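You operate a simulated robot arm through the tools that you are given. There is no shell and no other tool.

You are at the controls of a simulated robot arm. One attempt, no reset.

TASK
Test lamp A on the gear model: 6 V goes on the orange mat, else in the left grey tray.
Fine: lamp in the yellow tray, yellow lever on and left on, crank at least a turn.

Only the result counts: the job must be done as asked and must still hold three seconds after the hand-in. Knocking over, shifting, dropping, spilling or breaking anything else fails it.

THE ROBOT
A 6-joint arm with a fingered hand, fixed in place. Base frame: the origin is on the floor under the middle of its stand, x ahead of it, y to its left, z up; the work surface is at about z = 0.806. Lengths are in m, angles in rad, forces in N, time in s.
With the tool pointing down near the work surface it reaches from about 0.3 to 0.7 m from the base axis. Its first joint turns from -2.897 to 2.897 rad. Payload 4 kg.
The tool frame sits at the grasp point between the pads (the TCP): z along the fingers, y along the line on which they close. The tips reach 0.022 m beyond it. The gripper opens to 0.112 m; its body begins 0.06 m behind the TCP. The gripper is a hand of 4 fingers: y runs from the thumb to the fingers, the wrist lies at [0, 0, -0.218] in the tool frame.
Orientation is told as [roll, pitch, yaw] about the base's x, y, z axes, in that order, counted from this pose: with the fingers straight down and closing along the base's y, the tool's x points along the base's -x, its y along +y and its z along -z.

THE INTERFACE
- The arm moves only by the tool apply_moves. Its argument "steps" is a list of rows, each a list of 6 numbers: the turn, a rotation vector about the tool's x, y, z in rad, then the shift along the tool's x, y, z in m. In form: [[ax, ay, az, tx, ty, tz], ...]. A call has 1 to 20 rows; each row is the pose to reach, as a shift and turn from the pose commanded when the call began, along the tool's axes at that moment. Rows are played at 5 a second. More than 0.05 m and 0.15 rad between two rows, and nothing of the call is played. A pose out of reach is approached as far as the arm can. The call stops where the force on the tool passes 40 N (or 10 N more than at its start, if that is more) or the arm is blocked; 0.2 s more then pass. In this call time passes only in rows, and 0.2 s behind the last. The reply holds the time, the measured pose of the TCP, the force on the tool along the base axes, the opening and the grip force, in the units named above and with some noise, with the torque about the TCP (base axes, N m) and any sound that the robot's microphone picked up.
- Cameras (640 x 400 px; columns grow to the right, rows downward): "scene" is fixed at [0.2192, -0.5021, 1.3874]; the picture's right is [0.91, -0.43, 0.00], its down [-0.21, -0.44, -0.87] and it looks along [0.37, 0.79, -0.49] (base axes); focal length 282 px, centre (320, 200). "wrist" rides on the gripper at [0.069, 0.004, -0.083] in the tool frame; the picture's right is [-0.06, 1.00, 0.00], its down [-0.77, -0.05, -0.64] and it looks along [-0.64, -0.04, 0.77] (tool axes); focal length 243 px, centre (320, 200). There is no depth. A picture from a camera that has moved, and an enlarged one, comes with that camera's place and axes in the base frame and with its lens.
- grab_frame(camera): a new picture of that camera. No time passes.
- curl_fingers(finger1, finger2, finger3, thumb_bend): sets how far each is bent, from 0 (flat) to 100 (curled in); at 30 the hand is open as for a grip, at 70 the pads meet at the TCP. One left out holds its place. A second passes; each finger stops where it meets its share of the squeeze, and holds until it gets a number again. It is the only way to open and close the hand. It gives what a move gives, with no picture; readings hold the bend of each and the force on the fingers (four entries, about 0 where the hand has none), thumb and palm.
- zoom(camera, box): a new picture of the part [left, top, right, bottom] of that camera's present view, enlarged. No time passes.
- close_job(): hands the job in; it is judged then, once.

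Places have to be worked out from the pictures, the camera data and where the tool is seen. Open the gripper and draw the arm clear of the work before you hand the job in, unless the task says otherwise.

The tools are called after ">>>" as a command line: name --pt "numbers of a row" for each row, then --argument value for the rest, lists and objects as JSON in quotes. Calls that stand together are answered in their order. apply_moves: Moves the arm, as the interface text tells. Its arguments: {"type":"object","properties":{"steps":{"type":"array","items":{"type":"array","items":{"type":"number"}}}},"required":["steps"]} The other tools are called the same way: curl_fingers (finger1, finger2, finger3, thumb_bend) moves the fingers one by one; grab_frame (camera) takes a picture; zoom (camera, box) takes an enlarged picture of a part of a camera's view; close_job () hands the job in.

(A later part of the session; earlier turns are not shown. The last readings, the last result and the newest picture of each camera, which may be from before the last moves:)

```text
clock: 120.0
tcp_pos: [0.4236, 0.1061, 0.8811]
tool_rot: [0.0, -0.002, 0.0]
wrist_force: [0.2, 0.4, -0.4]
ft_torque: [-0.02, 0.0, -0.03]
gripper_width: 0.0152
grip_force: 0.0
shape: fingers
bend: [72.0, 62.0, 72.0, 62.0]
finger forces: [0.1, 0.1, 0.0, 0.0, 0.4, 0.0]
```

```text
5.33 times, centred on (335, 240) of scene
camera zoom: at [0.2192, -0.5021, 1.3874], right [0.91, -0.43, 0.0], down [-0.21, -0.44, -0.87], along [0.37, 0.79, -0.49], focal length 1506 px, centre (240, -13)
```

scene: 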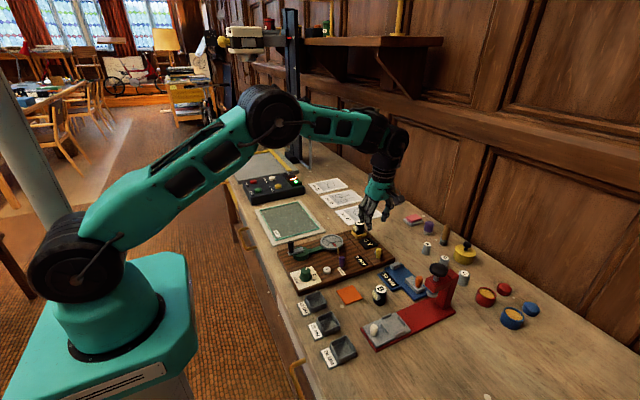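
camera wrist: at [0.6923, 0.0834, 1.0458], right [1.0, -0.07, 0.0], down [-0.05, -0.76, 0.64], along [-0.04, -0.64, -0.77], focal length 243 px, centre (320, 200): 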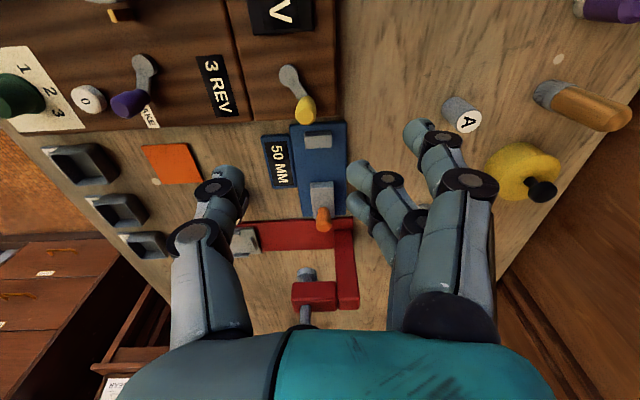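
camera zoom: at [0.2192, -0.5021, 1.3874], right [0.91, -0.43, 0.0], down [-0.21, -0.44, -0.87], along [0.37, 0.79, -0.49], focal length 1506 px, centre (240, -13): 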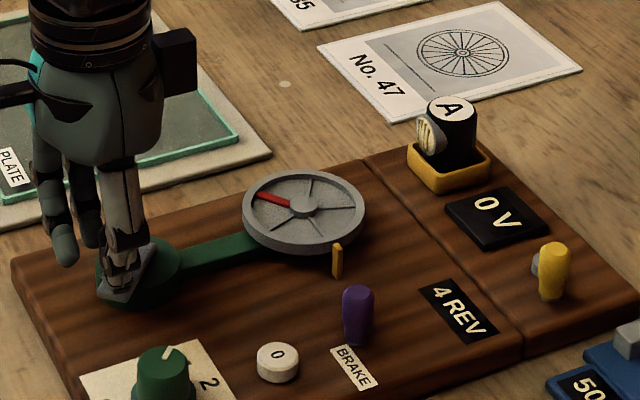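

The handle rests against the thumb. I open the three fingers so the path ahead is free, then draw back slightly and flick the handle with the thumb.

>>> curl_fingers --finger1 30 --finger2 30 --finger3 30

>>> apply_moves --pt "0 0 0 0 -0.014 0" --pt "0 0 0 0 0.034 0"

>>> zoom --camera "scene" --box '[275, 205, 395, 275]'

>>> apply_moves --pt "0 0 0 0 0 -0.01"

>>> zoom --camera "scene" --box '[275, 205, 395, 275]'

```text
clock: 121.0
tcp_pos: [0.4249, 0.1067, 0.8821]
tool_rot: [-0.001, -0.001, -0.001]
wrist_force: [-0.1, -0.8, -0.9]
ft_torque: [-0.03, -0.04, 0.02]
gripper_width: 0.0689
grip_force: 0.4
shape: fingers
bend: [30.0, 30.0, 30.0, 62.0]
finger forces: [0.0, 0.0, 0.1, 0.0, 0.2, 0.0]
```

```text
clock: 121.6
tcp_pos: [0.4246, 0.1389, 0.8809]
tool_rot: [-0.001, -0.002, 0.002]
wrist_force: [0.5, 0.6, -0.4]
ft_torque: [0.01, -0.02, 0.03]
gripper_width: 0.0687
grip_force: 0.0
shape: fingers
bend: [30.0, 30.0, 30.0, 62.0]
finger forces: [0.1, 0.0, 0.0, 0.1, 0.1, 0.1]
```

```text
5.33 times, centred on (335, 240) of scene
camera zoom: at [0.2192, -0.5021, 1.3874], right [0.91, -0.43, 0.0], down [-0.21, -0.44, -0.87], along [0.37, 0.79, -0.49], focal length 1506 px, centre (240, -13)
```

zoom: 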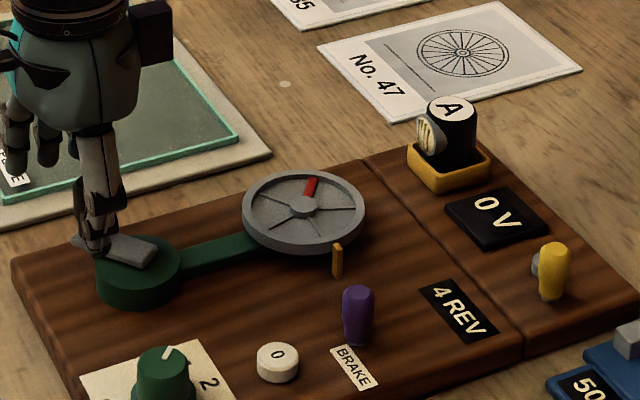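

```text
clock: 122.0
tcp_pos: [0.4253, 0.1402, 0.8914]
tool_rot: [-0.001, -0.001, 0.002]
wrist_force: [0.4, 0.1, -0.1]
ft_torque: [0.02, 0.01, -0.01]
gripper_width: 0.069
grip_force: 0.1
shape: fingers
bend: [30.0, 30.0, 30.0, 62.0]
finger forces: [0.1, 0.1, 0.0, 0.1, 0.0, 0.1]
```

```text
5.33 times, centred on (335, 240) of scene
camera zoom: at [0.2192, -0.5021, 1.3874], right [0.91, -0.43, 0.0], down [-0.21, -0.44, -0.87], along [0.37, 0.79, -0.49], focal length 1506 px, centre (240, -13)
```

zoom: 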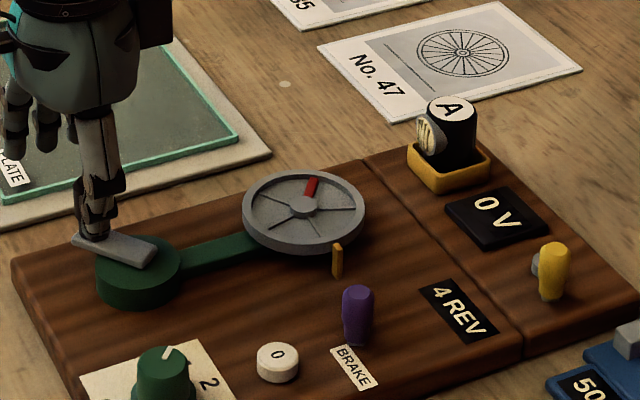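

The wheel stops the instant I stop pushing, so there is no coasting and the reading must come from a stable condition. That points to the lamp's seating: its lens may be resting on the tray rim. I take a very close look.

>>> zoom --camera "scene" --box '[350, 222, 370, 240]'

>>> apply_moves --pt "0 0 0 0 0 -0.02" --pt "0 0 0 0 0 -0.04" --pt "0 0 0 -0.02 -0.01 -0.05" --pt "0 0 0 -0.05 -0.02 -0.05" --pt "0 0 0 -0.08 -0.03 -0.05" --pt "0 0 0 -0.11 -0.035 -0.05" --pt "0 0 0 -0.13 -0.035 -0.05"

>>> grab_frame --camera "wrist"

```text
16.00 times, centred on (360, 231) of scene
camera zoom: at [0.2192, -0.5021, 1.3874], right [0.91, -0.43, 0.0], down [-0.21, -0.44, -0.87], along [0.37, 0.79, -0.49], focal length 4516 px, centre (-320, -296)
```

zoom: 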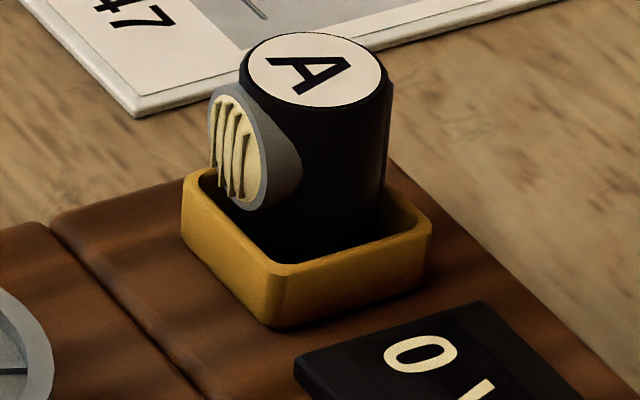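

```text
clock: 123.6
tcp_pos: [0.5548, 0.1056, 0.9416]
tool_rot: [0.0, 0.0, 0.0]
wrist_force: [-0.3, 0.6, 0.9]
ft_torque: [0.01, 0.0, -0.02]
gripper_width: 0.0687
grip_force: 0.0
shape: fingers
bend: [30.0, 30.0, 30.0, 62.0]
finger forces: [0.0, 0.1, 0.0, 0.0, 0.0, 0.0]
```

```text
taken
camera wrist: at [0.484, 0.11, 1.0253], right [0.06, 1.0, 0.0], down [0.76, -0.05, 0.64], along [0.64, -0.04, -0.77], focal length 243 px, centre (320, 200)
```

wrist: 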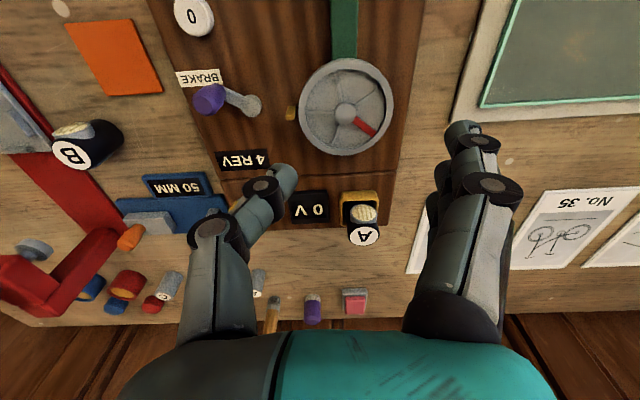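

By geometry the lamp's base is on the floor: the lens bottom is about 7 mm above the rim, and the lamp is centred. I zoom the wrist camera on it and on the brake lever from here for a second check.

>>> zoom --camera "wrist" --box '[310, 170, 410, 260]'

>>> zoom --camera "wrist" --box '[170, 60, 290, 170]'

>>> zoom --camera "scene" --box '[220, 150, 320, 220]'

```text
4.44 times, centred on (360, 215) of wrist
camera zoom: at [0.484, 0.11, 1.0253], right [0.06, 1.0, 0.0], down [0.76, -0.05, 0.64], along [0.64, -0.04, -0.77], focal length 1078 px, centre (142, 133)
```

zoom: 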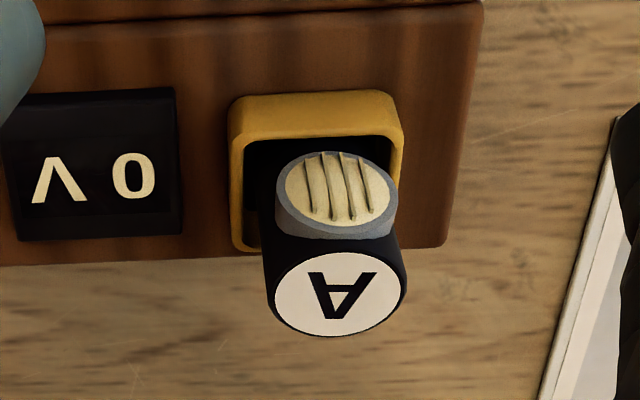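

```text
3.64 times, centred on (230, 115) of wrist
camera zoom: at [0.484, 0.11, 1.0253], right [0.06, 1.0, 0.0], down [0.76, -0.05, 0.64], along [0.64, -0.04, -0.77], focal length 882 px, centre (647, 509)
```

zoom: 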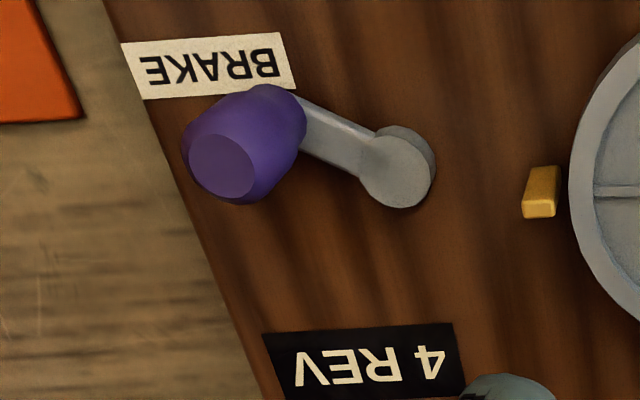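

```text
5.71 times, centred on (270, 185) of scene
camera zoom: at [0.2192, -0.5021, 1.3874], right [0.91, -0.43, 0.0], down [-0.21, -0.44, -0.87], along [0.37, 0.79, -0.49], focal length 1613 px, centre (606, 286)
```

zoom: 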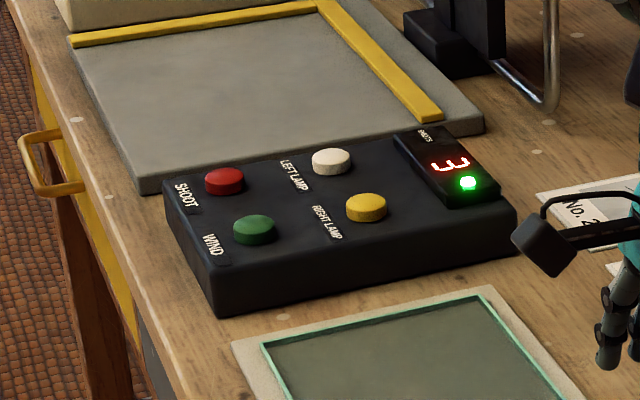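

Both views confirm the lamp is centred on the tray floor. So far no full turn was made counter-clockwise; that run was just short of a turn. I go back to the handle and crank more than one full turn counter-clockwise with the lever in its present position.

>>> apply_moves --pt "0 0 0 0.03 0.007 -0.01" --pt "0 0 0 0.065 0.015 -0.02" --pt "0 0 0 0.1 0.023 -0.02" --pt "0 0 0 0.1343 0.0314 -0.02"

>>> curl_fingers --finger1 55 --finger2 55 --finger3 42 --thumb_bend 55

>>> zoom --camera "wrist" --box '[270, 80, 390, 180]'

```text
clock: 124.6
tcp_pos: [0.4207, 0.1356, 0.9608]
tool_rot: [0.002, 0.0, 0.0]
wrist_force: [-0.2, -0.4, -0.3]
ft_torque: [0.02, -0.04, -0.02]
gripper_width: 0.0687
grip_force: 0.1
shape: fingers
bend: [30.0, 30.0, 30.0, 62.0]
finger forces: [0.0, 0.0, 0.0, 0.0, 0.0, 0.0]
```

```text
clock: 125.6
tcp_pos: [0.4222, 0.1355, 0.961]
tool_rot: [0.0, -0.002, 0.0]
wrist_force: [-0.9, -0.5, 0.6]
ft_torque: [-0.02, 0.02, 0.0]
gripper_width: 0.044
grip_force: 0.1
shape: fingers
bend: [55.0, 55.0, 42.0, 55.0]
finger forces: [0.1, 0.1, 0.0, 0.1, 0.0, 0.1]
```

```text
4.00 times, centred on (330, 130) of wrist
camera zoom: at [0.3505, 0.1403, 1.0448], right [0.06, 1.0, 0.0], down [0.76, -0.05, 0.64], along [0.64, -0.04, -0.77], focal length 970 px, centre (280, 480)
```

zoom: 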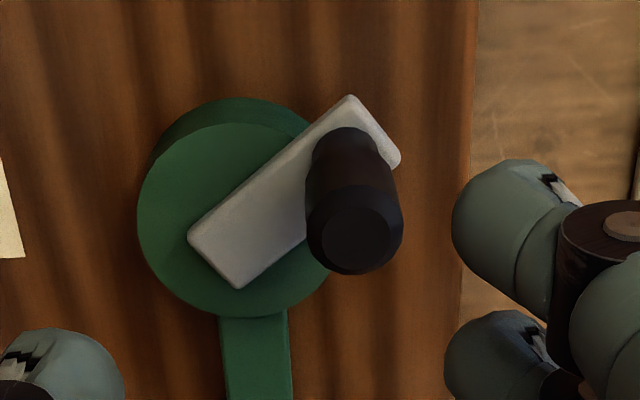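

The handle is at about 52°. I descend, cage it, and crank two full counter-clockwise turns, checking the display after each.

>>> apply_moves --pt "0 0 0 -0.0083 0.0125 0.02" --pt "0 0 0 -0.0083 0.0125 0.04" --pt "0 0 0 -0.0083 0.0125 0.06" --pt "0 0 0 -0.0083 0.0125 0.08"

>>> curl_fingers --finger2 62 --thumb_bend 62

>>> curl_fingers --finger1 72 --finger3 72

>>> zoom --camera "wrist" --box '[200, 80, 440, 260]'

>>> apply_moves --pt "0 0 0 0.0061 -0.0067 0" --pt "0 0 0 0.01 -0.0149 0" --pt "0 0 0 0.0111 -0.0239 0" --pt "0 0 0 0.0094 -0.0328 0" --pt "0 0 0 0.005 -0.0408 0" --pt "0 0 0 -0.0017 -0.0469 0" --pt "0 0 0 -0.0099 -0.0508 0" --pt "0 0 0 -0.0189 -0.0519 0" --pt "0 0 0 -0.0278 -0.0502 0" --pt "0 0 0 -0.0358 -0.0458 0" --pt "0 0 0 -0.0419 -0.0391 0" --pt "0 0 0 -0.0458 -0.0309 0" --pt "0 0 0 -0.0469 -0.0219 0" --pt "0 0 0 -0.0452 -0.013 0" --pt "0 0 0 -0.0408 -0.005 0" --pt "0 0 0 -0.0341 0.0011 0" --pt "0 0 0 -0.0259 0.005 0" --pt "0 0 0 -0.0169 0.0061 0" --pt "0 0 0 -0.008 0.0044 0" --pt "0 0 0 0 0 0"

>>> zoom --camera "scene" --box '[275, 205, 395, 275]'

```text
clock: 126.6
tcp_pos: [0.4293, 0.1498, 0.8818]
tool_rot: [-0.001, -0.002, 0.001]
wrist_force: [-1.0, 0.4, 0.5]
ft_torque: [0.03, -0.02, -0.01]
gripper_width: 0.0438
grip_force: 0.1
shape: fingers
bend: [55.0, 55.0, 42.0, 55.0]
finger forces: [0.0, 0.0, 0.1, 0.0, 0.0, 0.0]
```

```text
clock: 127.6
tcp_pos: [0.4304, 0.1494, 0.8817]
tool_rot: [-0.001, -0.001, 0.0]
wrist_force: [-0.5, 0.2, 0.3]
ft_torque: [-0.03, 0.0, 0.01]
gripper_width: 0.0355
grip_force: 0.0
shape: fingers
bend: [55.0, 62.0, 42.0, 62.0]
finger forces: [0.1, 0.0, 0.1, 0.0, 0.0, 0.0]
```

```text
clock: 128.6
tcp_pos: [0.4302, 0.1492, 0.8823]
tool_rot: [0.001, -0.002, -0.001]
wrist_force: [-0.5, 0.5, 0.2]
ft_torque: [0.0, 0.0, 0.0]
gripper_width: 0.0153
grip_force: 0.0
shape: fingers
bend: [72.0, 62.0, 72.0, 62.0]
finger forces: [0.1, 0.0, 0.1, 0.1, 0.0, 0.0]
```

```text
2.22 times, centred on (320, 170) of wrist
camera zoom: at [0.3585, 0.1539, 0.9652], right [0.06, 1.0, 0.0], down [0.76, -0.05, 0.64], along [0.64, -0.04, -0.77], focal length 539 px, centre (320, 267)
```

zoom: 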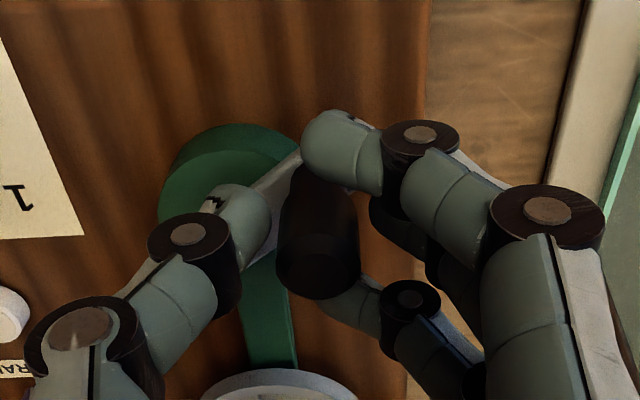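

```text
clock: 132.8
tcp_pos: [0.4286, 0.1498, 0.8813]
tool_rot: [0.0, -0.002, 0.0]
wrist_force: [-0.2, -0.8, -0.2]
ft_torque: [0.0, -0.02, 0.01]
gripper_width: 0.0153
grip_force: 0.1
shape: fingers
bend: [72.0, 62.0, 72.0, 62.0]
finger forces: [0.0, 0.1, 0.1, 0.0, 0.0, 0.0]
```

```text
5.33 times, centred on (335, 240) of scene
camera zoom: at [0.2192, -0.5021, 1.3874], right [0.91, -0.43, 0.0], down [-0.21, -0.44, -0.87], along [0.37, 0.79, -0.49], focal length 1506 px, centre (240, -13)
```

zoom: 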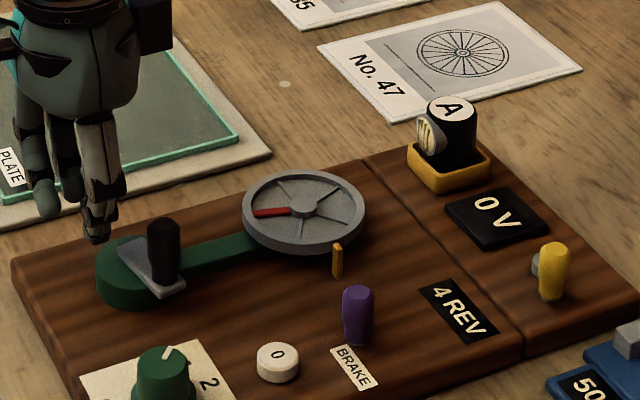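

The handle slipped out of the cage on the counter-clockwise side, and now sits near (0.454, 0.097). I lift, move over it, and look, so I can cage it with the outer fingers curled further.

>>> apply_moves --pt "0 0 0 0 0 -0.03" --pt "0 0 0 0 0 -0.06" --pt "0 0 0 -0.01 -0.025 -0.08" --pt "0 0 0 -0.0234 -0.0528 -0.08"

>>> curl_fingers --finger1 52 --finger2 55 --finger3 52 --thumb_bend 55

>>> zoom --camera "wrist" --box '[270, 80, 390, 180]'

```text
clock: 133.8
tcp_pos: [0.4532, 0.0969, 0.962]
tool_rot: [0.002, -0.002, 0.002]
wrist_force: [0.4, 0.2, -0.2]
ft_torque: [0.0, 0.03, 0.02]
gripper_width: 0.0151
grip_force: 0.1
shape: fingers
bend: [72.0, 62.0, 72.0, 62.0]
finger forces: [0.1, 0.0, 0.1, 0.0, 0.0, 0.0]
```

```text
clock: 134.8
tcp_pos: [0.4524, 0.0964, 0.9616]
tool_rot: [-0.002, -0.001, 0.0]
wrist_force: [-0.3, -0.4, -0.5]
ft_torque: [0.01, -0.01, 0.0]
gripper_width: 0.0475
grip_force: 0.1
shape: fingers
bend: [52.0, 55.0, 52.0, 55.0]
finger forces: [0.0, 0.1, 0.1, 0.1, 0.1, 0.0]
```

```text
4.00 times, centred on (330, 130) of wrist
camera zoom: at [0.3818, 0.1004, 1.045], right [0.06, 1.0, 0.0], down [0.76, -0.05, 0.64], along [0.64, -0.04, -0.77], focal length 970 px, centre (280, 480)
```

zoom: 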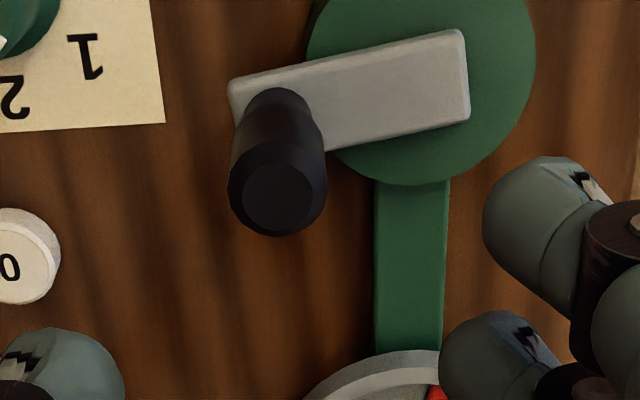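

The handle is centred below. I descend, cage it with fingers 1 and 3 curled to 80, and crank one full counter-clockwise turn.

>>> apply_moves --pt "0 0 0 0.0007 -0.001 0.02" --pt "0 0 0 0.0007 -0.001 0.04" --pt "0 0 0 0.0007 -0.001 0.06" --pt "0 0 0 0.0007 -0.001 0.08"

>>> curl_fingers --finger2 63 --thumb_bend 63

>>> curl_fingers --finger1 80 --finger3 80

>>> zoom --camera "wrist" --box '[200, 80, 440, 260]'

>>> apply_moves --pt "0 0 0 -0.0088 0.0027 0" --pt "0 0 0 -0.0164 0.008 0" --pt "0 0 0 -0.0219 0.0154 0" --pt "0 0 0 -0.0249 0.0241 0" --pt "0 0 0 -0.0251 0.0333 0" --pt "0 0 0 -0.0224 0.0421 0" --pt "0 0 0 -0.0171 0.0497 0" --pt "0 0 0 -0.0097 0.0553 0" --pt "0 0 0 -0.001 0.0583 0" --pt "0 0 0 0.0082 0.0584 0" --pt "0 0 0 0.017 0.0557 0" --pt "0 0 0 0.0246 0.0504 0" --pt "0 0 0 0.0302 0.0431 0" --pt "0 0 0 0.0332 0.0343 0" --pt "0 0 0 0.0333 0.0251 0" --pt "0 0 0 0.0306 0.0163 0" --pt "0 0 0 0.0253 0.0087 0" --pt "0 0 0 0.018 0.0032 0" --pt "0 0 0 0.0092 0.0002 0" --pt "0 0 0 0 0 0"

>>> zoom --camera "scene" --box '[275, 205, 395, 275]'

```text
clock: 135.8
tcp_pos: [0.4509, 0.0959, 0.8812]
tool_rot: [0.0, -0.001, -0.001]
wrist_force: [-0.2, 0.5, -0.1]
ft_torque: [0.0, 0.0, 0.01]
gripper_width: 0.0473
grip_force: 0.0
shape: fingers
bend: [52.0, 55.0, 52.0, 55.0]
finger forces: [0.0, 0.0, 0.0, 0.1, 0.0, 0.1]
```

```text
clock: 136.8
tcp_pos: [0.4509, 0.0959, 0.8827]
tool_rot: [0.0, -0.002, 0.002]
wrist_force: [0.3, 0.1, -0.5]
ft_torque: [0.03, 0.0, -0.02]
gripper_width: 0.0376
grip_force: 0.1
shape: fingers
bend: [52.0, 63.0, 52.0, 63.0]
finger forces: [0.1, 0.1, 0.0, 0.0, 0.0, 0.0]
```

```text
clock: 137.8
tcp_pos: [0.4506, 0.0952, 0.882]
tool_rot: [0.0, -0.002, 0.0]
wrist_force: [-0.7, 0.1, 0.4]
ft_torque: [-0.01, 0.06, 0.0]
gripper_width: 0.0108
grip_force: 0.0
shape: fingers
bend: [80.0, 63.0, 80.0, 63.0]
finger forces: [0.0, 0.0, 0.1, 0.0, 0.0, 0.0]
```

```text
2.22 times, centred on (320, 170) of wrist
camera zoom: at [0.3806, 0.0999, 0.9655], right [0.06, 1.0, 0.0], down [0.76, -0.05, 0.64], along [0.64, -0.04, -0.77], focal length 539 px, centre (320, 267)
```

zoom: 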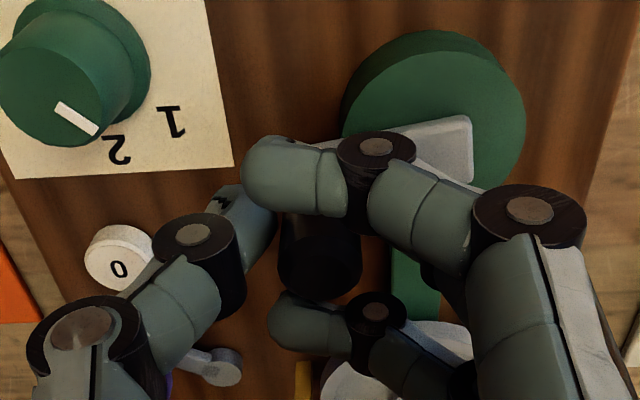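

```text
clock: 142.0
tcp_pos: [0.4529, 0.0952, 0.8816]
tool_rot: [0.001, -0.002, 0.001]
wrist_force: [-0.5, 0.1, -0.5]
ft_torque: [0.02, 0.01, 0.03]
gripper_width: 0.0111
grip_force: 0.0
shape: fingers
bend: [80.0, 63.0, 80.0, 63.0]
finger forces: [0.0, 0.0, 0.0, 0.0, 0.0, 0.0]
```

```text
5.33 times, centred on (335, 240) of scene
camera zoom: at [0.2192, -0.5021, 1.3874], right [0.91, -0.43, 0.0], down [-0.21, -0.44, -0.87], along [0.37, 0.79, -0.49], focal length 1506 px, centre (240, -13)
```

zoom: 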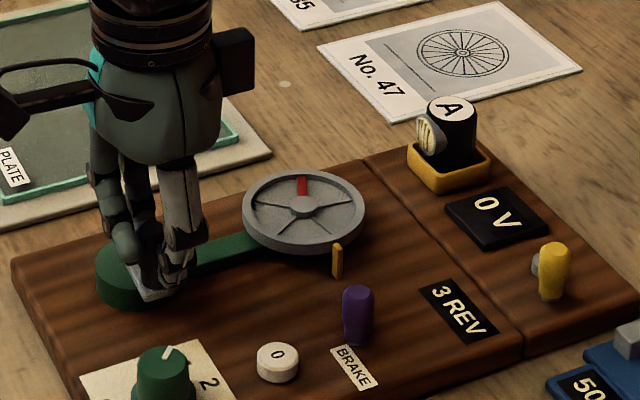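

Counter-clockwise turning works (3 REV), but still 0 V with the lever on the robot's side. So I return the lever to the far side, pushing it with the thumb at yaw -1.57, and will then crank in both directions.

>>> apply_moves --pt "0 0 0 0 0 -0.03" --pt "0 0 0 0 0 -0.06" --pt "0 0 0 0 0 -0.08"

>>> curl_fingers --finger1 40 --finger2 42 --finger3 40 --thumb_bend 62

>>> apply_moves --pt "0 0 0.143 -0.0169 -0.0076 0" --pt "0 0 0.286 -0.0338 -0.0152 0" --pt "0 0 0.428 -0.0507 -0.0228 0" --pt "0 0 0.571 -0.0676 -0.0304 0" --pt "0 0 0.714 -0.0845 -0.038 0" --pt "0 0 0.857 -0.1015 -0.0457 0" --pt "0 0 0.999 -0.1184 -0.0533 0" --pt "0 0 1.142 -0.1353 -0.0609 0" --pt "0 0 1.285 -0.1522 -0.0685 0" --pt "0 0 1.428 -0.1691 -0.0761 0" --pt "0 0 1.57 -0.186 -0.0837 0"

>>> zoom --camera "wrist" --box '[220, 20, 420, 180]'

```text
clock: 142.8
tcp_pos: [0.4505, 0.0954, 0.9635]
tool_rot: [0.002, -0.003, 0.0]
wrist_force: [-0.2, 0.0, -0.1]
ft_torque: [0.02, 0.02, 0.01]
gripper_width: 0.0112
grip_force: 0.1
shape: fingers
bend: [80.0, 63.0, 80.0, 63.0]
finger forces: [0.0, 0.0, 0.0, 0.1, 0.1, 0.0]
```

```text
clock: 143.8
tcp_pos: [0.4507, 0.0973, 0.9618]
tool_rot: [0.0, -0.001, 0.001]
wrist_force: [0.3, -0.7, -0.4]
ft_torque: [-0.04, -0.03, 0.02]
gripper_width: 0.0543
grip_force: 0.1
shape: fingers
bend: [40.0, 42.0, 40.0, 62.0]
finger forces: [0.0, 0.0, 0.0, 0.0, 0.0, 0.0]
```

```text
clock: 146.2
tcp_pos: [0.6388, 0.0113, 0.9612]
tool_rot: [0.001, 0.001, -1.57]
wrist_force: [-0.7, 0.3, -0.3]
ft_torque: [-0.03, 0.0, -0.02]
gripper_width: 0.0542
grip_force: 0.1
shape: fingers
bend: [40.0, 42.0, 40.0, 62.0]
finger forces: [0.0, 0.0, 0.1, 0.0, 0.1, 0.0]
```

```text
2.50 times, centred on (320, 100) of wrist
camera zoom: at [0.641, 0.0808, 1.0457], right [1.0, -0.06, 0.0], down [-0.05, -0.76, 0.64], along [-0.04, -0.64, -0.77], focal length 606 px, centre (320, 450)
```

zoom: 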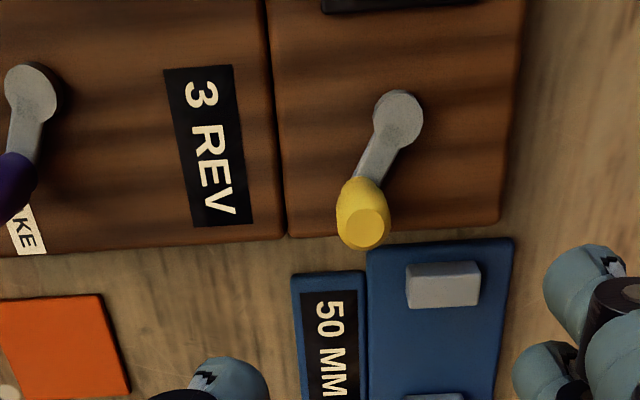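

The knob is at tool (0, 0.013), as planned. I descend and push it toward +x with the thumb up to the stop.

>>> apply_moves --pt "0 0 0 0 0 0.025" --pt "0 0 0 0 0 0.05" --pt "0 0 0 0 0 0.075" --pt "0 0 0 0 0 0.101"

>>> apply_moves --pt "0 0 0 0 0.006 0" --pt "0 0 0 0 0.012 0" --pt "0 0 0 0 0.018 0" --pt "0 0 0 0 0.024 0" --pt "0 0 0 0 0.03 0" --pt "0 0 0 0 0.036 0" --pt "0 0 0 0 0.042 0" --pt "0 0 0 0 0.047 0"

>>> zoom --camera "wrist" --box '[220, 80, 420, 240]'

>>> zoom --camera "scene" --box '[345, 207, 425, 277]'

```text
clock: 147.2
tcp_pos: [0.6372, 0.0121, 0.86]
tool_rot: [0.001, -0.001, -1.57]
wrist_force: [-0.7, 0.3, 0.4]
ft_torque: [-0.04, -0.02, -0.01]
gripper_width: 0.0546
grip_force: 0.1
shape: fingers
bend: [40.0, 42.0, 40.0, 62.0]
finger forces: [0.1, 0.1, 0.0, 0.2, 0.0, 0.0]
```

```text
clock: 149.0
tcp_pos: [0.6853, 0.0122, 0.8614]
tool_rot: [0.002, 0.0, -1.569]
wrist_force: [-3.7, 0.0, 1.4]
ft_torque: [0.01, 0.01, -0.04]
gripper_width: 0.0576
grip_force: 1.2
shape: fingers
bend: [40.0, 42.0, 40.0, 61.0]
finger forces: [0.1, 0.0, 0.0, 0.0, 2.7, 0.1]
```

```text
2.50 times, centred on (320, 160) of wrist
camera zoom: at [0.6877, 0.0814, 0.945], right [1.0, -0.06, 0.0], down [-0.05, -0.77, 0.64], along [-0.04, -0.64, -0.77], focal length 606 px, centre (320, 300)
```

zoom: 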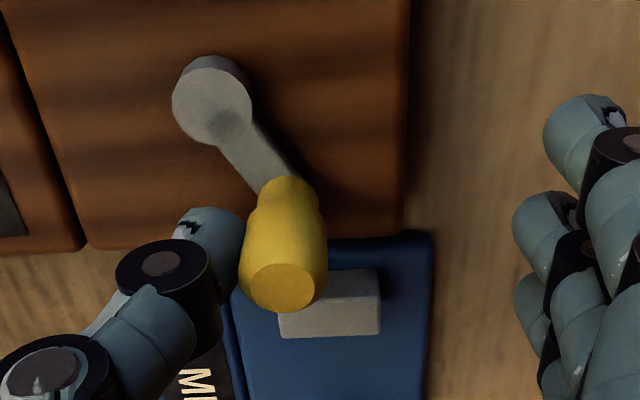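

```text
5.71 times, centred on (385, 242) of scene
camera zoom: at [0.2192, -0.5021, 1.3874], right [0.91, -0.43, 0.0], down [-0.21, -0.44, -0.87], along [0.37, 0.79, -0.49], focal length 1613 px, centre (-51, -40)
```

zoom: 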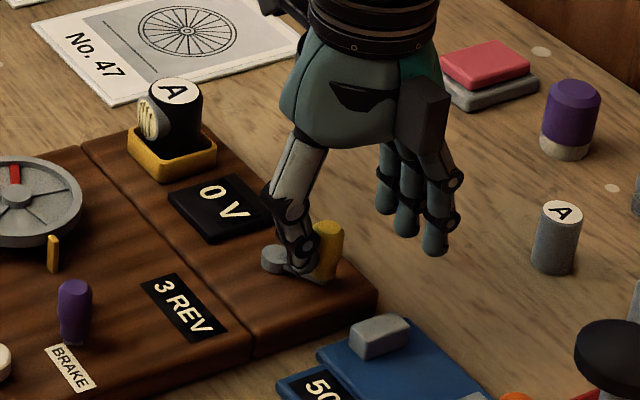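

The lever is at the far stop again. I back off, rise, and return to the crank handle near (0.454, 0.096).

>>> apply_moves --pt "0 0 0 0 -0.006 0" --pt "0 0 0 0 -0.012 0" --pt "0 0 0 0 -0.013 -0.025" --pt "0 0 0 0 -0.013 -0.05" --pt "0 0 0 0 -0.013 -0.075" --pt "0 0 0 0 -0.013 -0.101"

>>> zoom --camera "scene" --box '[345, 222, 401, 262]'

>>> apply_moves --pt "0 0 -0.143 0.0076 -0.02 0" --pt "0 0 -0.286 0.0152 -0.0401 0" --pt "0 0 -0.428 0.0228 -0.0601 0" --pt "0 0 -0.571 0.0304 -0.0801 0" --pt "0 0 -0.714 0.038 -0.1002 0" --pt "0 0 -0.857 0.0456 -0.1202 0" --pt "0 0 -0.999 0.0532 -0.1402 0" --pt "0 0 -1.142 0.0608 -0.1603 0" --pt "0 0 -1.285 0.0684 -0.1803 0" --pt "0 0 -1.428 0.076 -0.2003 0" --pt "0 0 -1.57 0.0836 -0.2203 0"

>>> curl_fingers --finger1 52 --finger2 55 --finger3 52 --thumb_bend 55

>>> zoom --camera "wrist" --box '[270, 80, 390, 180]'

```text
clock: 150.4
tcp_pos: [0.6718, 0.012, 0.9618]
tool_rot: [0.001, 0.001, -1.569]
wrist_force: [0.7, 0.1, -0.1]
ft_torque: [-0.01, -0.01, 0.02]
gripper_width: 0.0548
grip_force: 0.0
shape: fingers
bend: [40.0, 42.0, 40.0, 62.0]
finger forces: [0.1, 0.1, 0.0, 0.0, 0.1, 0.1]
```

```text
10.00 times, centred on (373, 242) of scene
camera zoom: at [0.2192, -0.5021, 1.3874], right [0.91, -0.43, 0.0], down [-0.21, -0.44, -0.87], along [0.37, 0.79, -0.49], focal length 2823 px, centre (-210, -220)
```

zoom: 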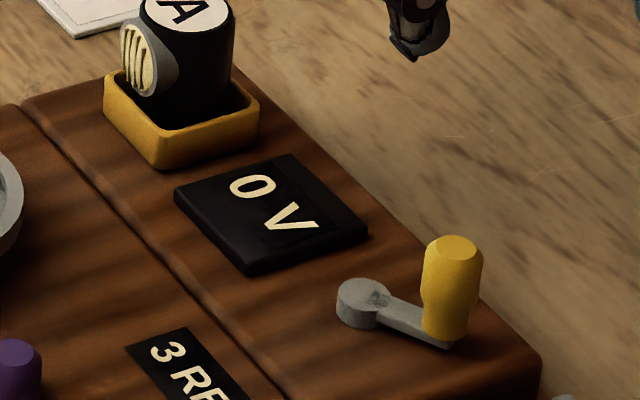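

```text
clock: 152.8
tcp_pos: [0.4519, 0.0951, 0.9606]
tool_rot: [-0.001, -0.002, 0.005]
wrist_force: [-0.1, -0.5, -0.9]
ft_torque: [0.04, -0.01, -0.03]
gripper_width: 0.0552
grip_force: 0.0
shape: fingers
bend: [40.0, 42.0, 40.0, 62.0]
finger forces: [0.0, 0.0, 0.0, 0.0, 0.0, 0.1]
```

```text
clock: 153.8
tcp_pos: [0.4522, 0.0958, 0.9609]
tool_rot: [0.0, 0.0, 0.001]
wrist_force: [0.0, -1.2, 0.1]
ft_torque: [-0.01, -0.03, -0.05]
gripper_width: 0.0477
grip_force: 0.1
shape: fingers
bend: [52.0, 55.0, 52.0, 55.0]
finger forces: [0.0, 0.0, 0.1, 0.0, 0.1, 0.1]
```

```text
4.00 times, centred on (330, 130) of wrist
camera zoom: at [0.3812, 0.1, 1.0447], right [0.06, 1.0, 0.0], down [0.76, -0.05, 0.64], along [0.64, -0.04, -0.77], focal length 970 px, centre (280, 480)
```

zoom: 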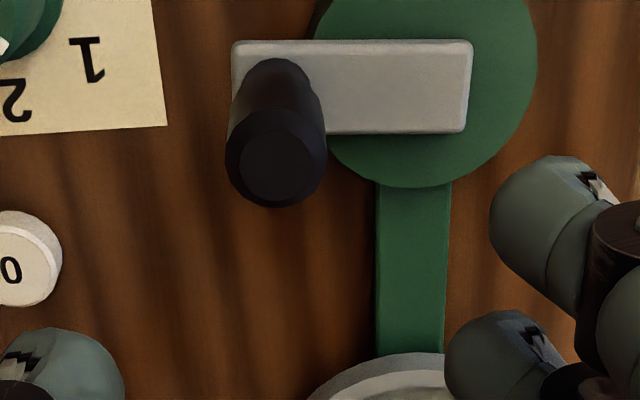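

The handle is at tool (0.004, -0.001). I align, cage it, and crank counter-clockwise well over one turn with the lever at the far stop.

>>> apply_moves --pt "0 0 0 0.006 -0.0009 0.02" --pt "0 0 0 0.006 -0.0009 0.04" --pt "0 0 0 0.006 -0.0009 0.06" --pt "0 0 0 0.006 -0.0009 0.08"

>>> curl_fingers --finger2 63 --thumb_bend 63

>>> curl_fingers --finger1 80 --finger3 80

>>> apply_moves --pt "0 0 0 -0.0092 0.001 0" --pt "0 0 0 -0.0176 0.0047 0" --pt "0 0 0 -0.0245 0.0109 0" --pt "0 0 0 -0.0291 0.0189 0" --pt "0 0 0 -0.031 0.0279 0" --pt "0 0 0 -0.03 0.0371 0" --pt "0 0 0 -0.0263 0.0455 0" --pt "0 0 0 -0.0201 0.0524 0" --pt "0 0 0 -0.0121 0.057 0" --pt "0 0 0 -0.0031 0.0589 0" --pt "0 0 0 0.0061 0.058 0" --pt "0 0 0 0.0145 0.0542 0" --pt "0 0 0 0.0214 0.048 0" --pt "0 0 0 0.026 0.04 0" --pt "0 0 0 0.0279 0.031 0" --pt "0 0 0 0.027 0.0218 0" --pt "0 0 0 0.0232 0.0134 0" --pt "0 0 0 0.017 0.0065 0" --pt "0 0 0 0.009 0.0019 0" --pt "0 0 0 0 0 0"

>>> zoom --camera "scene" --box '[275, 205, 395, 275]'

>>> apply_moves --pt "0 0 0 -0.0092 0.001 0" --pt "0 0 0 -0.0176 0.0047 0" --pt "0 0 0 -0.0245 0.0109 0" --pt "0 0 0 -0.0291 0.0189 0" --pt "0 0 0 -0.031 0.0279 0" --pt "0 0 0 -0.03 0.0371 0" --pt "0 0 0 -0.0263 0.0455 0" --pt "0 0 0 -0.0201 0.0524 0"

>>> zoom --camera "scene" --box '[275, 205, 395, 275]'

```text
clock: 154.8
tcp_pos: [0.4455, 0.0943, 0.8821]
tool_rot: [0.001, 0.0, -0.001]
wrist_force: [0.7, -0.7, -0.6]
ft_torque: [0.01, -0.02, -0.01]
gripper_width: 0.0481
grip_force: 0.2
shape: fingers
bend: [52.0, 55.0, 52.0, 55.0]
finger forces: [0.0, 0.0, 0.0, 0.0, 0.1, 0.0]
```

```text
clock: 155.8
tcp_pos: [0.445, 0.0938, 0.8818]
tool_rot: [0.0, -0.002, -0.001]
wrist_force: [0.1, 0.4, -0.8]
ft_torque: [0.0, -0.01, 0.01]
gripper_width: 0.0382
grip_force: 0.1
shape: fingers
bend: [52.0, 63.0, 52.0, 63.0]
finger forces: [0.0, 0.0, 0.1, 0.1, 0.0, 0.0]
```

```text
clock: 156.8
tcp_pos: [0.4457, 0.0943, 0.8824]
tool_rot: [-0.001, -0.002, -0.001]
wrist_force: [0.2, -0.1, 0.4]
ft_torque: [0.01, -0.06, 0.04]
gripper_width: 0.0109
grip_force: 0.1
shape: fingers
bend: [80.0, 63.0, 80.0, 63.0]
finger forces: [0.0, 0.0, 0.0, 0.0, 0.0, 0.0]
```

```text
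clock: 161.0
tcp_pos: [0.4457, 0.0942, 0.8815]
tool_rot: [0.001, -0.002, 0.001]
wrist_force: [-0.4, 0.0, -0.5]
ft_torque: [0.01, 0.05, 0.01]
gripper_width: 0.0111
grip_force: 0.3
shape: fingers
bend: [80.0, 62.0, 80.0, 63.0]
finger forces: [0.1, 0.2, 0.0, 0.0, 0.1, 0.1]
```

```text
5.33 times, centred on (335, 240) of scene
camera zoom: at [0.2192, -0.5021, 1.3874], right [0.91, -0.43, 0.0], down [-0.21, -0.44, -0.87], along [0.37, 0.79, -0.49], focal length 1506 px, centre (240, -13)
```

zoom: 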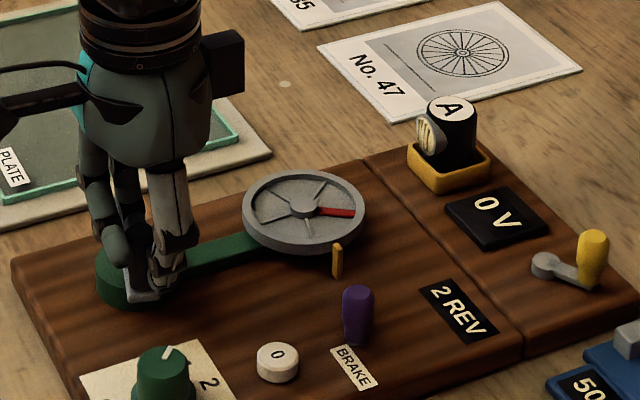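

```text
clock: 162.8
tcp_pos: [0.465, 0.1471, 0.8819]
tool_rot: [-0.001, -0.002, 0.0]
wrist_force: [-0.2, -0.6, 0.1]
ft_torque: [0.04, 0.01, -0.01]
gripper_width: 0.0111
grip_force: 0.1
shape: fingers
bend: [80.0, 63.0, 80.0, 63.0]
finger forces: [0.0, 0.1, 0.0, 0.1, 0.1, 0.1]
```

```text
5.33 times, centred on (335, 240) of scene
camera zoom: at [0.2192, -0.5021, 1.3874], right [0.91, -0.43, 0.0], down [-0.21, -0.44, -0.87], along [0.37, 0.79, -0.49], focal length 1506 px, centre (240, -13)
```

zoom: 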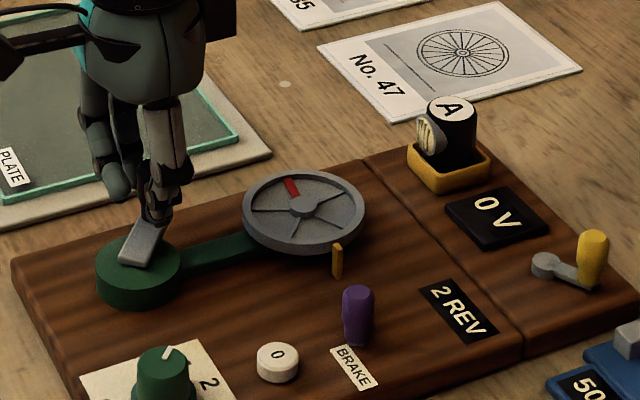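

More than 1.3 turns counter-clockwise with the lever at the far stop also gives 0 V. Maybe the slow cranking is the problem, so I crank two fast clockwise turns of about 1.6 s each and look at once.

>>> apply_moves --pt "0 0 0 -0.0108 -0.0198 0" --pt "0 0 0 -0.0044 -0.0415 0" --pt "0 0 0 0.0155 -0.0523 0" --pt "0 0 0 0.0371 -0.0459 0" --pt "0 0 0 0.0479 -0.026 0" --pt "0 0 0 0.0415 -0.0044 0" --pt "0 0 0 0.0216 0.0064 0" --pt "0 0 0 0 0 0" --pt "0 0 0 -0.0108 -0.0198 0" --pt "0 0 0 -0.0044 -0.0415 0" --pt "0 0 0 0.0155 -0.0523 0" --pt "0 0 0 0.0371 -0.0459 0" --pt "0 0 0 0.0479 -0.026 0" --pt "0 0 0 0.0415 -0.0044 0" --pt "0 0 0 0.0216 0.0064 0" --pt "0 0 0 0 0 0"

>>> zoom --camera "scene" --box '[275, 205, 395, 275]'

>>> zoom --camera "wrist" --box '[200, 80, 440, 260]'

```text
clock: 166.2
tcp_pos: [0.4662, 0.1481, 0.8829]
tool_rot: [0.0, -0.002, 0.001]
wrist_force: [1.2, 0.8, 0.2]
ft_torque: [0.03, -0.03, -0.02]
gripper_width: 0.011
grip_force: 0.3
shape: fingers
bend: [80.0, 62.0, 80.0, 63.0]
finger forces: [0.1, 0.6, 0.0, 0.0, 0.1, 0.0]
```

```text
5.33 times, centred on (335, 240) of scene
camera zoom: at [0.2192, -0.5021, 1.3874], right [0.91, -0.43, 0.0], down [-0.21, -0.44, -0.87], along [0.37, 0.79, -0.49], focal length 1506 px, centre (240, -13)
```

zoom: 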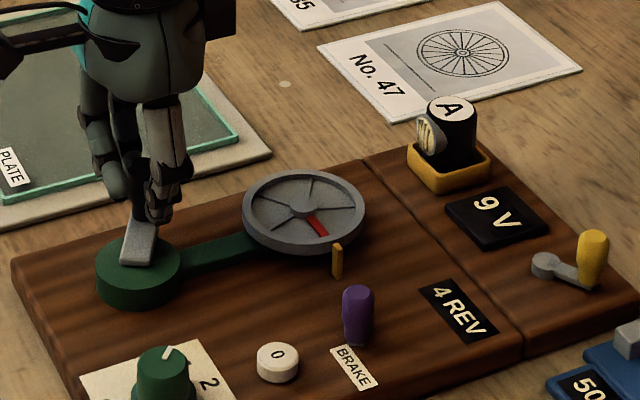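

```text
2.22 times, centred on (320, 170) of wrist
camera zoom: at [0.395, 0.152, 0.9657], right [0.06, 1.0, 0.0], down [0.76, -0.05, 0.64], along [0.64, -0.04, -0.77], focal length 539 px, centre (320, 267)
```

zoom: 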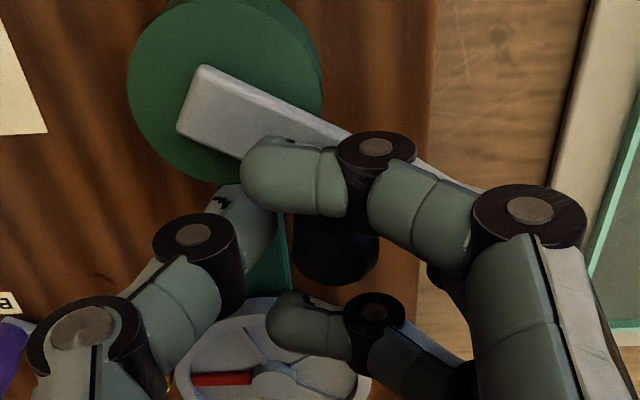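

The voltmeter reacted to the fast cranking. I zoom in to read it exactly from both cameras.

>>> zoom --camera "scene" --box '[353, 235, 383, 255]'

>>> zoom --camera "scene" --box '[346, 217, 372, 243]'

```text
16.00 times, centred on (368, 245) of scene
camera zoom: at [0.2192, -0.5021, 1.3874], right [0.91, -0.43, 0.0], down [-0.21, -0.44, -0.87], along [0.37, 0.79, -0.49], focal length 4516 px, centre (-448, -520)
```

zoom: 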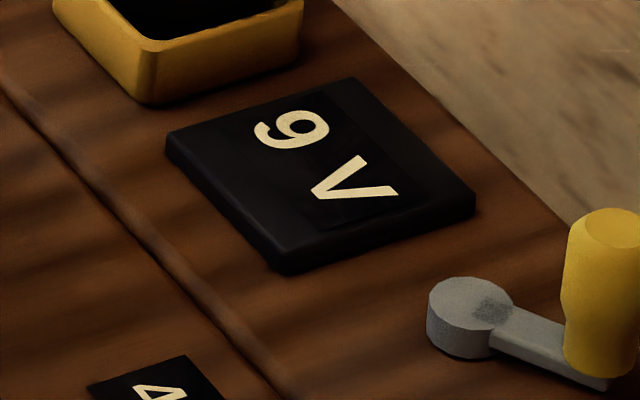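

```text
15.38 times, centred on (359, 230) of scene
camera zoom: at [0.2192, -0.5021, 1.3874], right [0.91, -0.43, 0.0], down [-0.21, -0.44, -0.87], along [0.37, 0.79, -0.49], focal length 4343 px, centre (-280, -262)
```

zoom: 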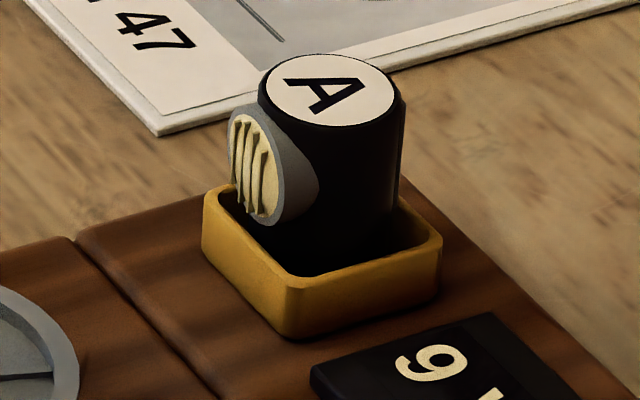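

The display reads 9 V. To check whether that is the lamp's fixed value or depends on cranking speed, I wait briefly and look, then crank at a clearly different, faster speed.

>>> apply_moves --pt "0 0 0 0 0 0" --pt "0 0 0 0 0 0" --pt "0 0 0 0 0 0" --pt "0 0 0 0 0 0" --pt "0 0 0 0 0 0"

>>> zoom --camera "scene" --box '[275, 205, 395, 275]'

>>> apply_moves --pt "0 0 0 -0.0106 -0.0275 0" --pt "0 0 0 0.008 -0.0505 0" --pt "0 0 0 0.0371 -0.0459 0" --pt "0 0 0 0.0477 -0.0183 0" --pt "0 0 0 0.0291 0.0046 0" --pt "0 0 0 0 0 0" --pt "0 0 0 -0.0106 -0.0275 0" --pt "0 0 0 0.008 -0.0505 0" --pt "0 0 0 0.0371 -0.0459 0" --pt "0 0 0 0.0477 -0.0183 0" --pt "0 0 0 0.0291 0.0046 0" --pt "0 0 0 0 0 0"

>>> zoom --camera "scene" --box '[275, 205, 395, 275]'

```text
clock: 167.4
tcp_pos: [0.4659, 0.1466, 0.8828]
tool_rot: [0.001, -0.001, 0.0]
wrist_force: [0.2, -0.3, -0.9]
ft_torque: [0.0, 0.03, -0.04]
gripper_width: 0.0109
grip_force: 0.0
shape: fingers
bend: [80.0, 63.0, 80.0, 63.0]
finger forces: [0.0, 0.1, 0.0, 0.0, 0.1, 0.0]
```

```text
5.33 times, centred on (335, 240) of scene
camera zoom: at [0.2192, -0.5021, 1.3874], right [0.91, -0.43, 0.0], down [-0.21, -0.44, -0.87], along [0.37, 0.79, -0.49], focal length 1506 px, centre (240, -13)
```

zoom: 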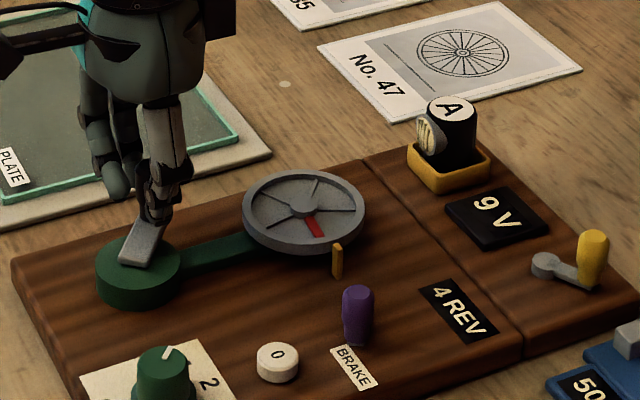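

```text
clock: 170.0
tcp_pos: [0.4654, 0.1466, 0.8819]
tool_rot: [0.0, -0.002, 0.001]
wrist_force: [0.3, 0.8, -0.2]
ft_torque: [0.04, 0.02, 0.01]
gripper_width: 0.011
grip_force: 0.3
shape: fingers
bend: [80.0, 61.0, 80.0, 63.0]
finger forces: [0.0, 0.7, 0.0, 0.0, 0.0, 0.1]
```

```text
5.33 times, centred on (335, 240) of scene
camera zoom: at [0.2192, -0.5021, 1.3874], right [0.91, -0.43, 0.0], down [-0.21, -0.44, -0.87], along [0.37, 0.79, -0.49], focal length 1506 px, centre (240, -13)
```

zoom: 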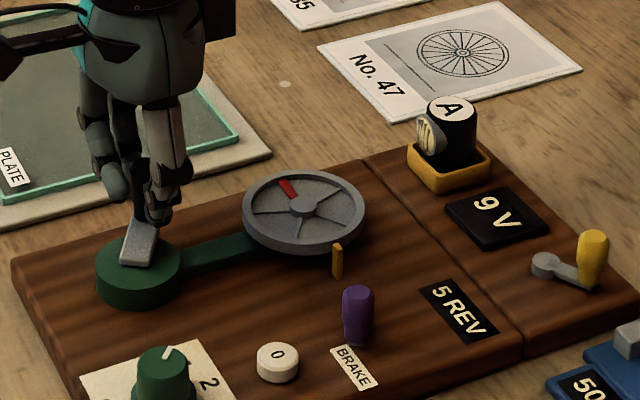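

The reading stays at 9 V and doesn't change with speed, so lamp A is 9 V, not 6 V. It goes in the left grey tray (22 MM), and the lever stays as it is, on. I lift off the crank, prepare the fingers, and move above the lamp at yaw 0.35.

>>> apply_moves --pt "0 0 0 0 0 -0.03" --pt "0 0 0 0 0 -0.06" --pt "0 0 0 0 0 -0.08"

>>> curl_fingers --finger1 48 --finger2 55 --finger3 48 --thumb_bend 56

>>> apply_moves --pt "0 0 -0.07 -0.0392 -0.0013 0" --pt "0 0 -0.14 -0.0784 -0.0026 0" --pt "0 0 -0.21 -0.1177 -0.0038 0" --pt "0 0 -0.28 -0.1569 -0.0051 0" --pt "0 0 -0.35 -0.1961 -0.0064 0"

>>> zoom --camera "wrist" --box '[220, 60, 420, 220]'

>>> zoom --camera "scene" --box '[320, 180, 410, 260]'

```text
clock: 170.8
tcp_pos: [0.465, 0.1471, 0.9623]
tool_rot: [0.0, -0.003, 0.001]
wrist_force: [-0.7, -0.8, 0.5]
ft_torque: [0.02, 0.01, -0.04]
gripper_width: 0.0112
grip_force: 0.0
shape: fingers
bend: [80.0, 63.0, 80.0, 63.0]
finger forces: [0.0, 0.0, 0.0, 0.1, 0.0, 0.0]
```

```text
clock: 171.8
tcp_pos: [0.4645, 0.1467, 0.9621]
tool_rot: [0.002, -0.002, 0.0]
wrist_force: [-0.4, 0.1, -0.8]
ft_torque: [-0.01, 0.01, 0.02]
gripper_width: 0.0512
grip_force: 0.0
shape: fingers
bend: [48.0, 55.0, 48.0, 56.0]
finger forces: [0.1, 0.1, 0.1, 0.0, 0.0, 0.1]
```

```text
clock: 173.0
tcp_pos: [0.6622, 0.1395, 0.962]
tool_rot: [0.001, -0.002, 0.351]
wrist_force: [-0.5, 0.2, 0.8]
ft_torque: [-0.01, 0.0, -0.03]
gripper_width: 0.0514
grip_force: 0.0
shape: fingers
bend: [48.0, 55.0, 48.0, 56.0]
finger forces: [0.1, 0.1, 0.0, 0.1, 0.1, 0.0]
```

```text
2.50 times, centred on (320, 140) of wrist
camera zoom: at [0.5936, 0.1197, 1.0461], right [-0.28, 0.96, 0.0], down [0.73, 0.22, 0.64], along [0.62, 0.18, -0.77], focal length 606 px, centre (320, 350)
```

zoom: 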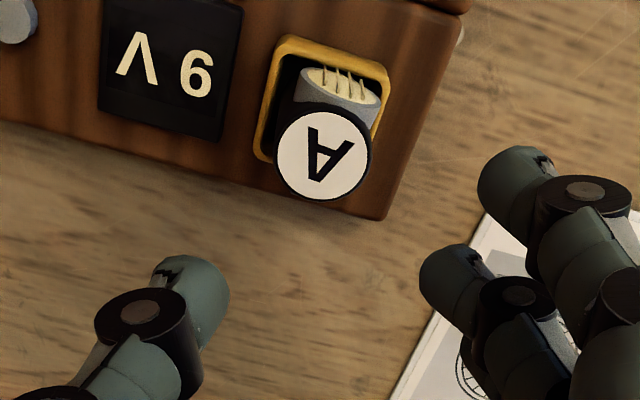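

```text
5.00 times, centred on (365, 220) of scene
camera zoom: at [0.2192, -0.5021, 1.3874], right [0.91, -0.43, 0.0], down [-0.21, -0.44, -0.87], along [0.37, 0.79, -0.49], focal length 1411 px, centre (95, 100)
```

zoom: 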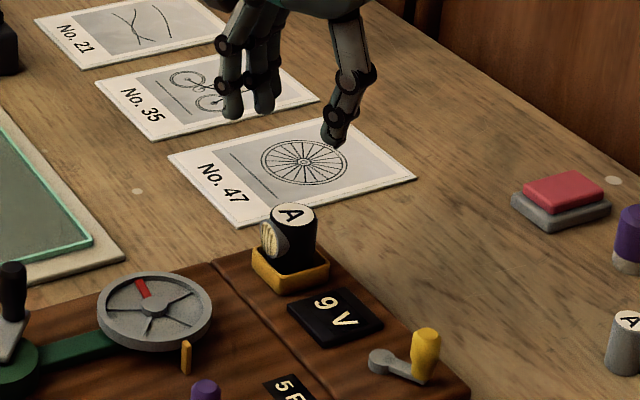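

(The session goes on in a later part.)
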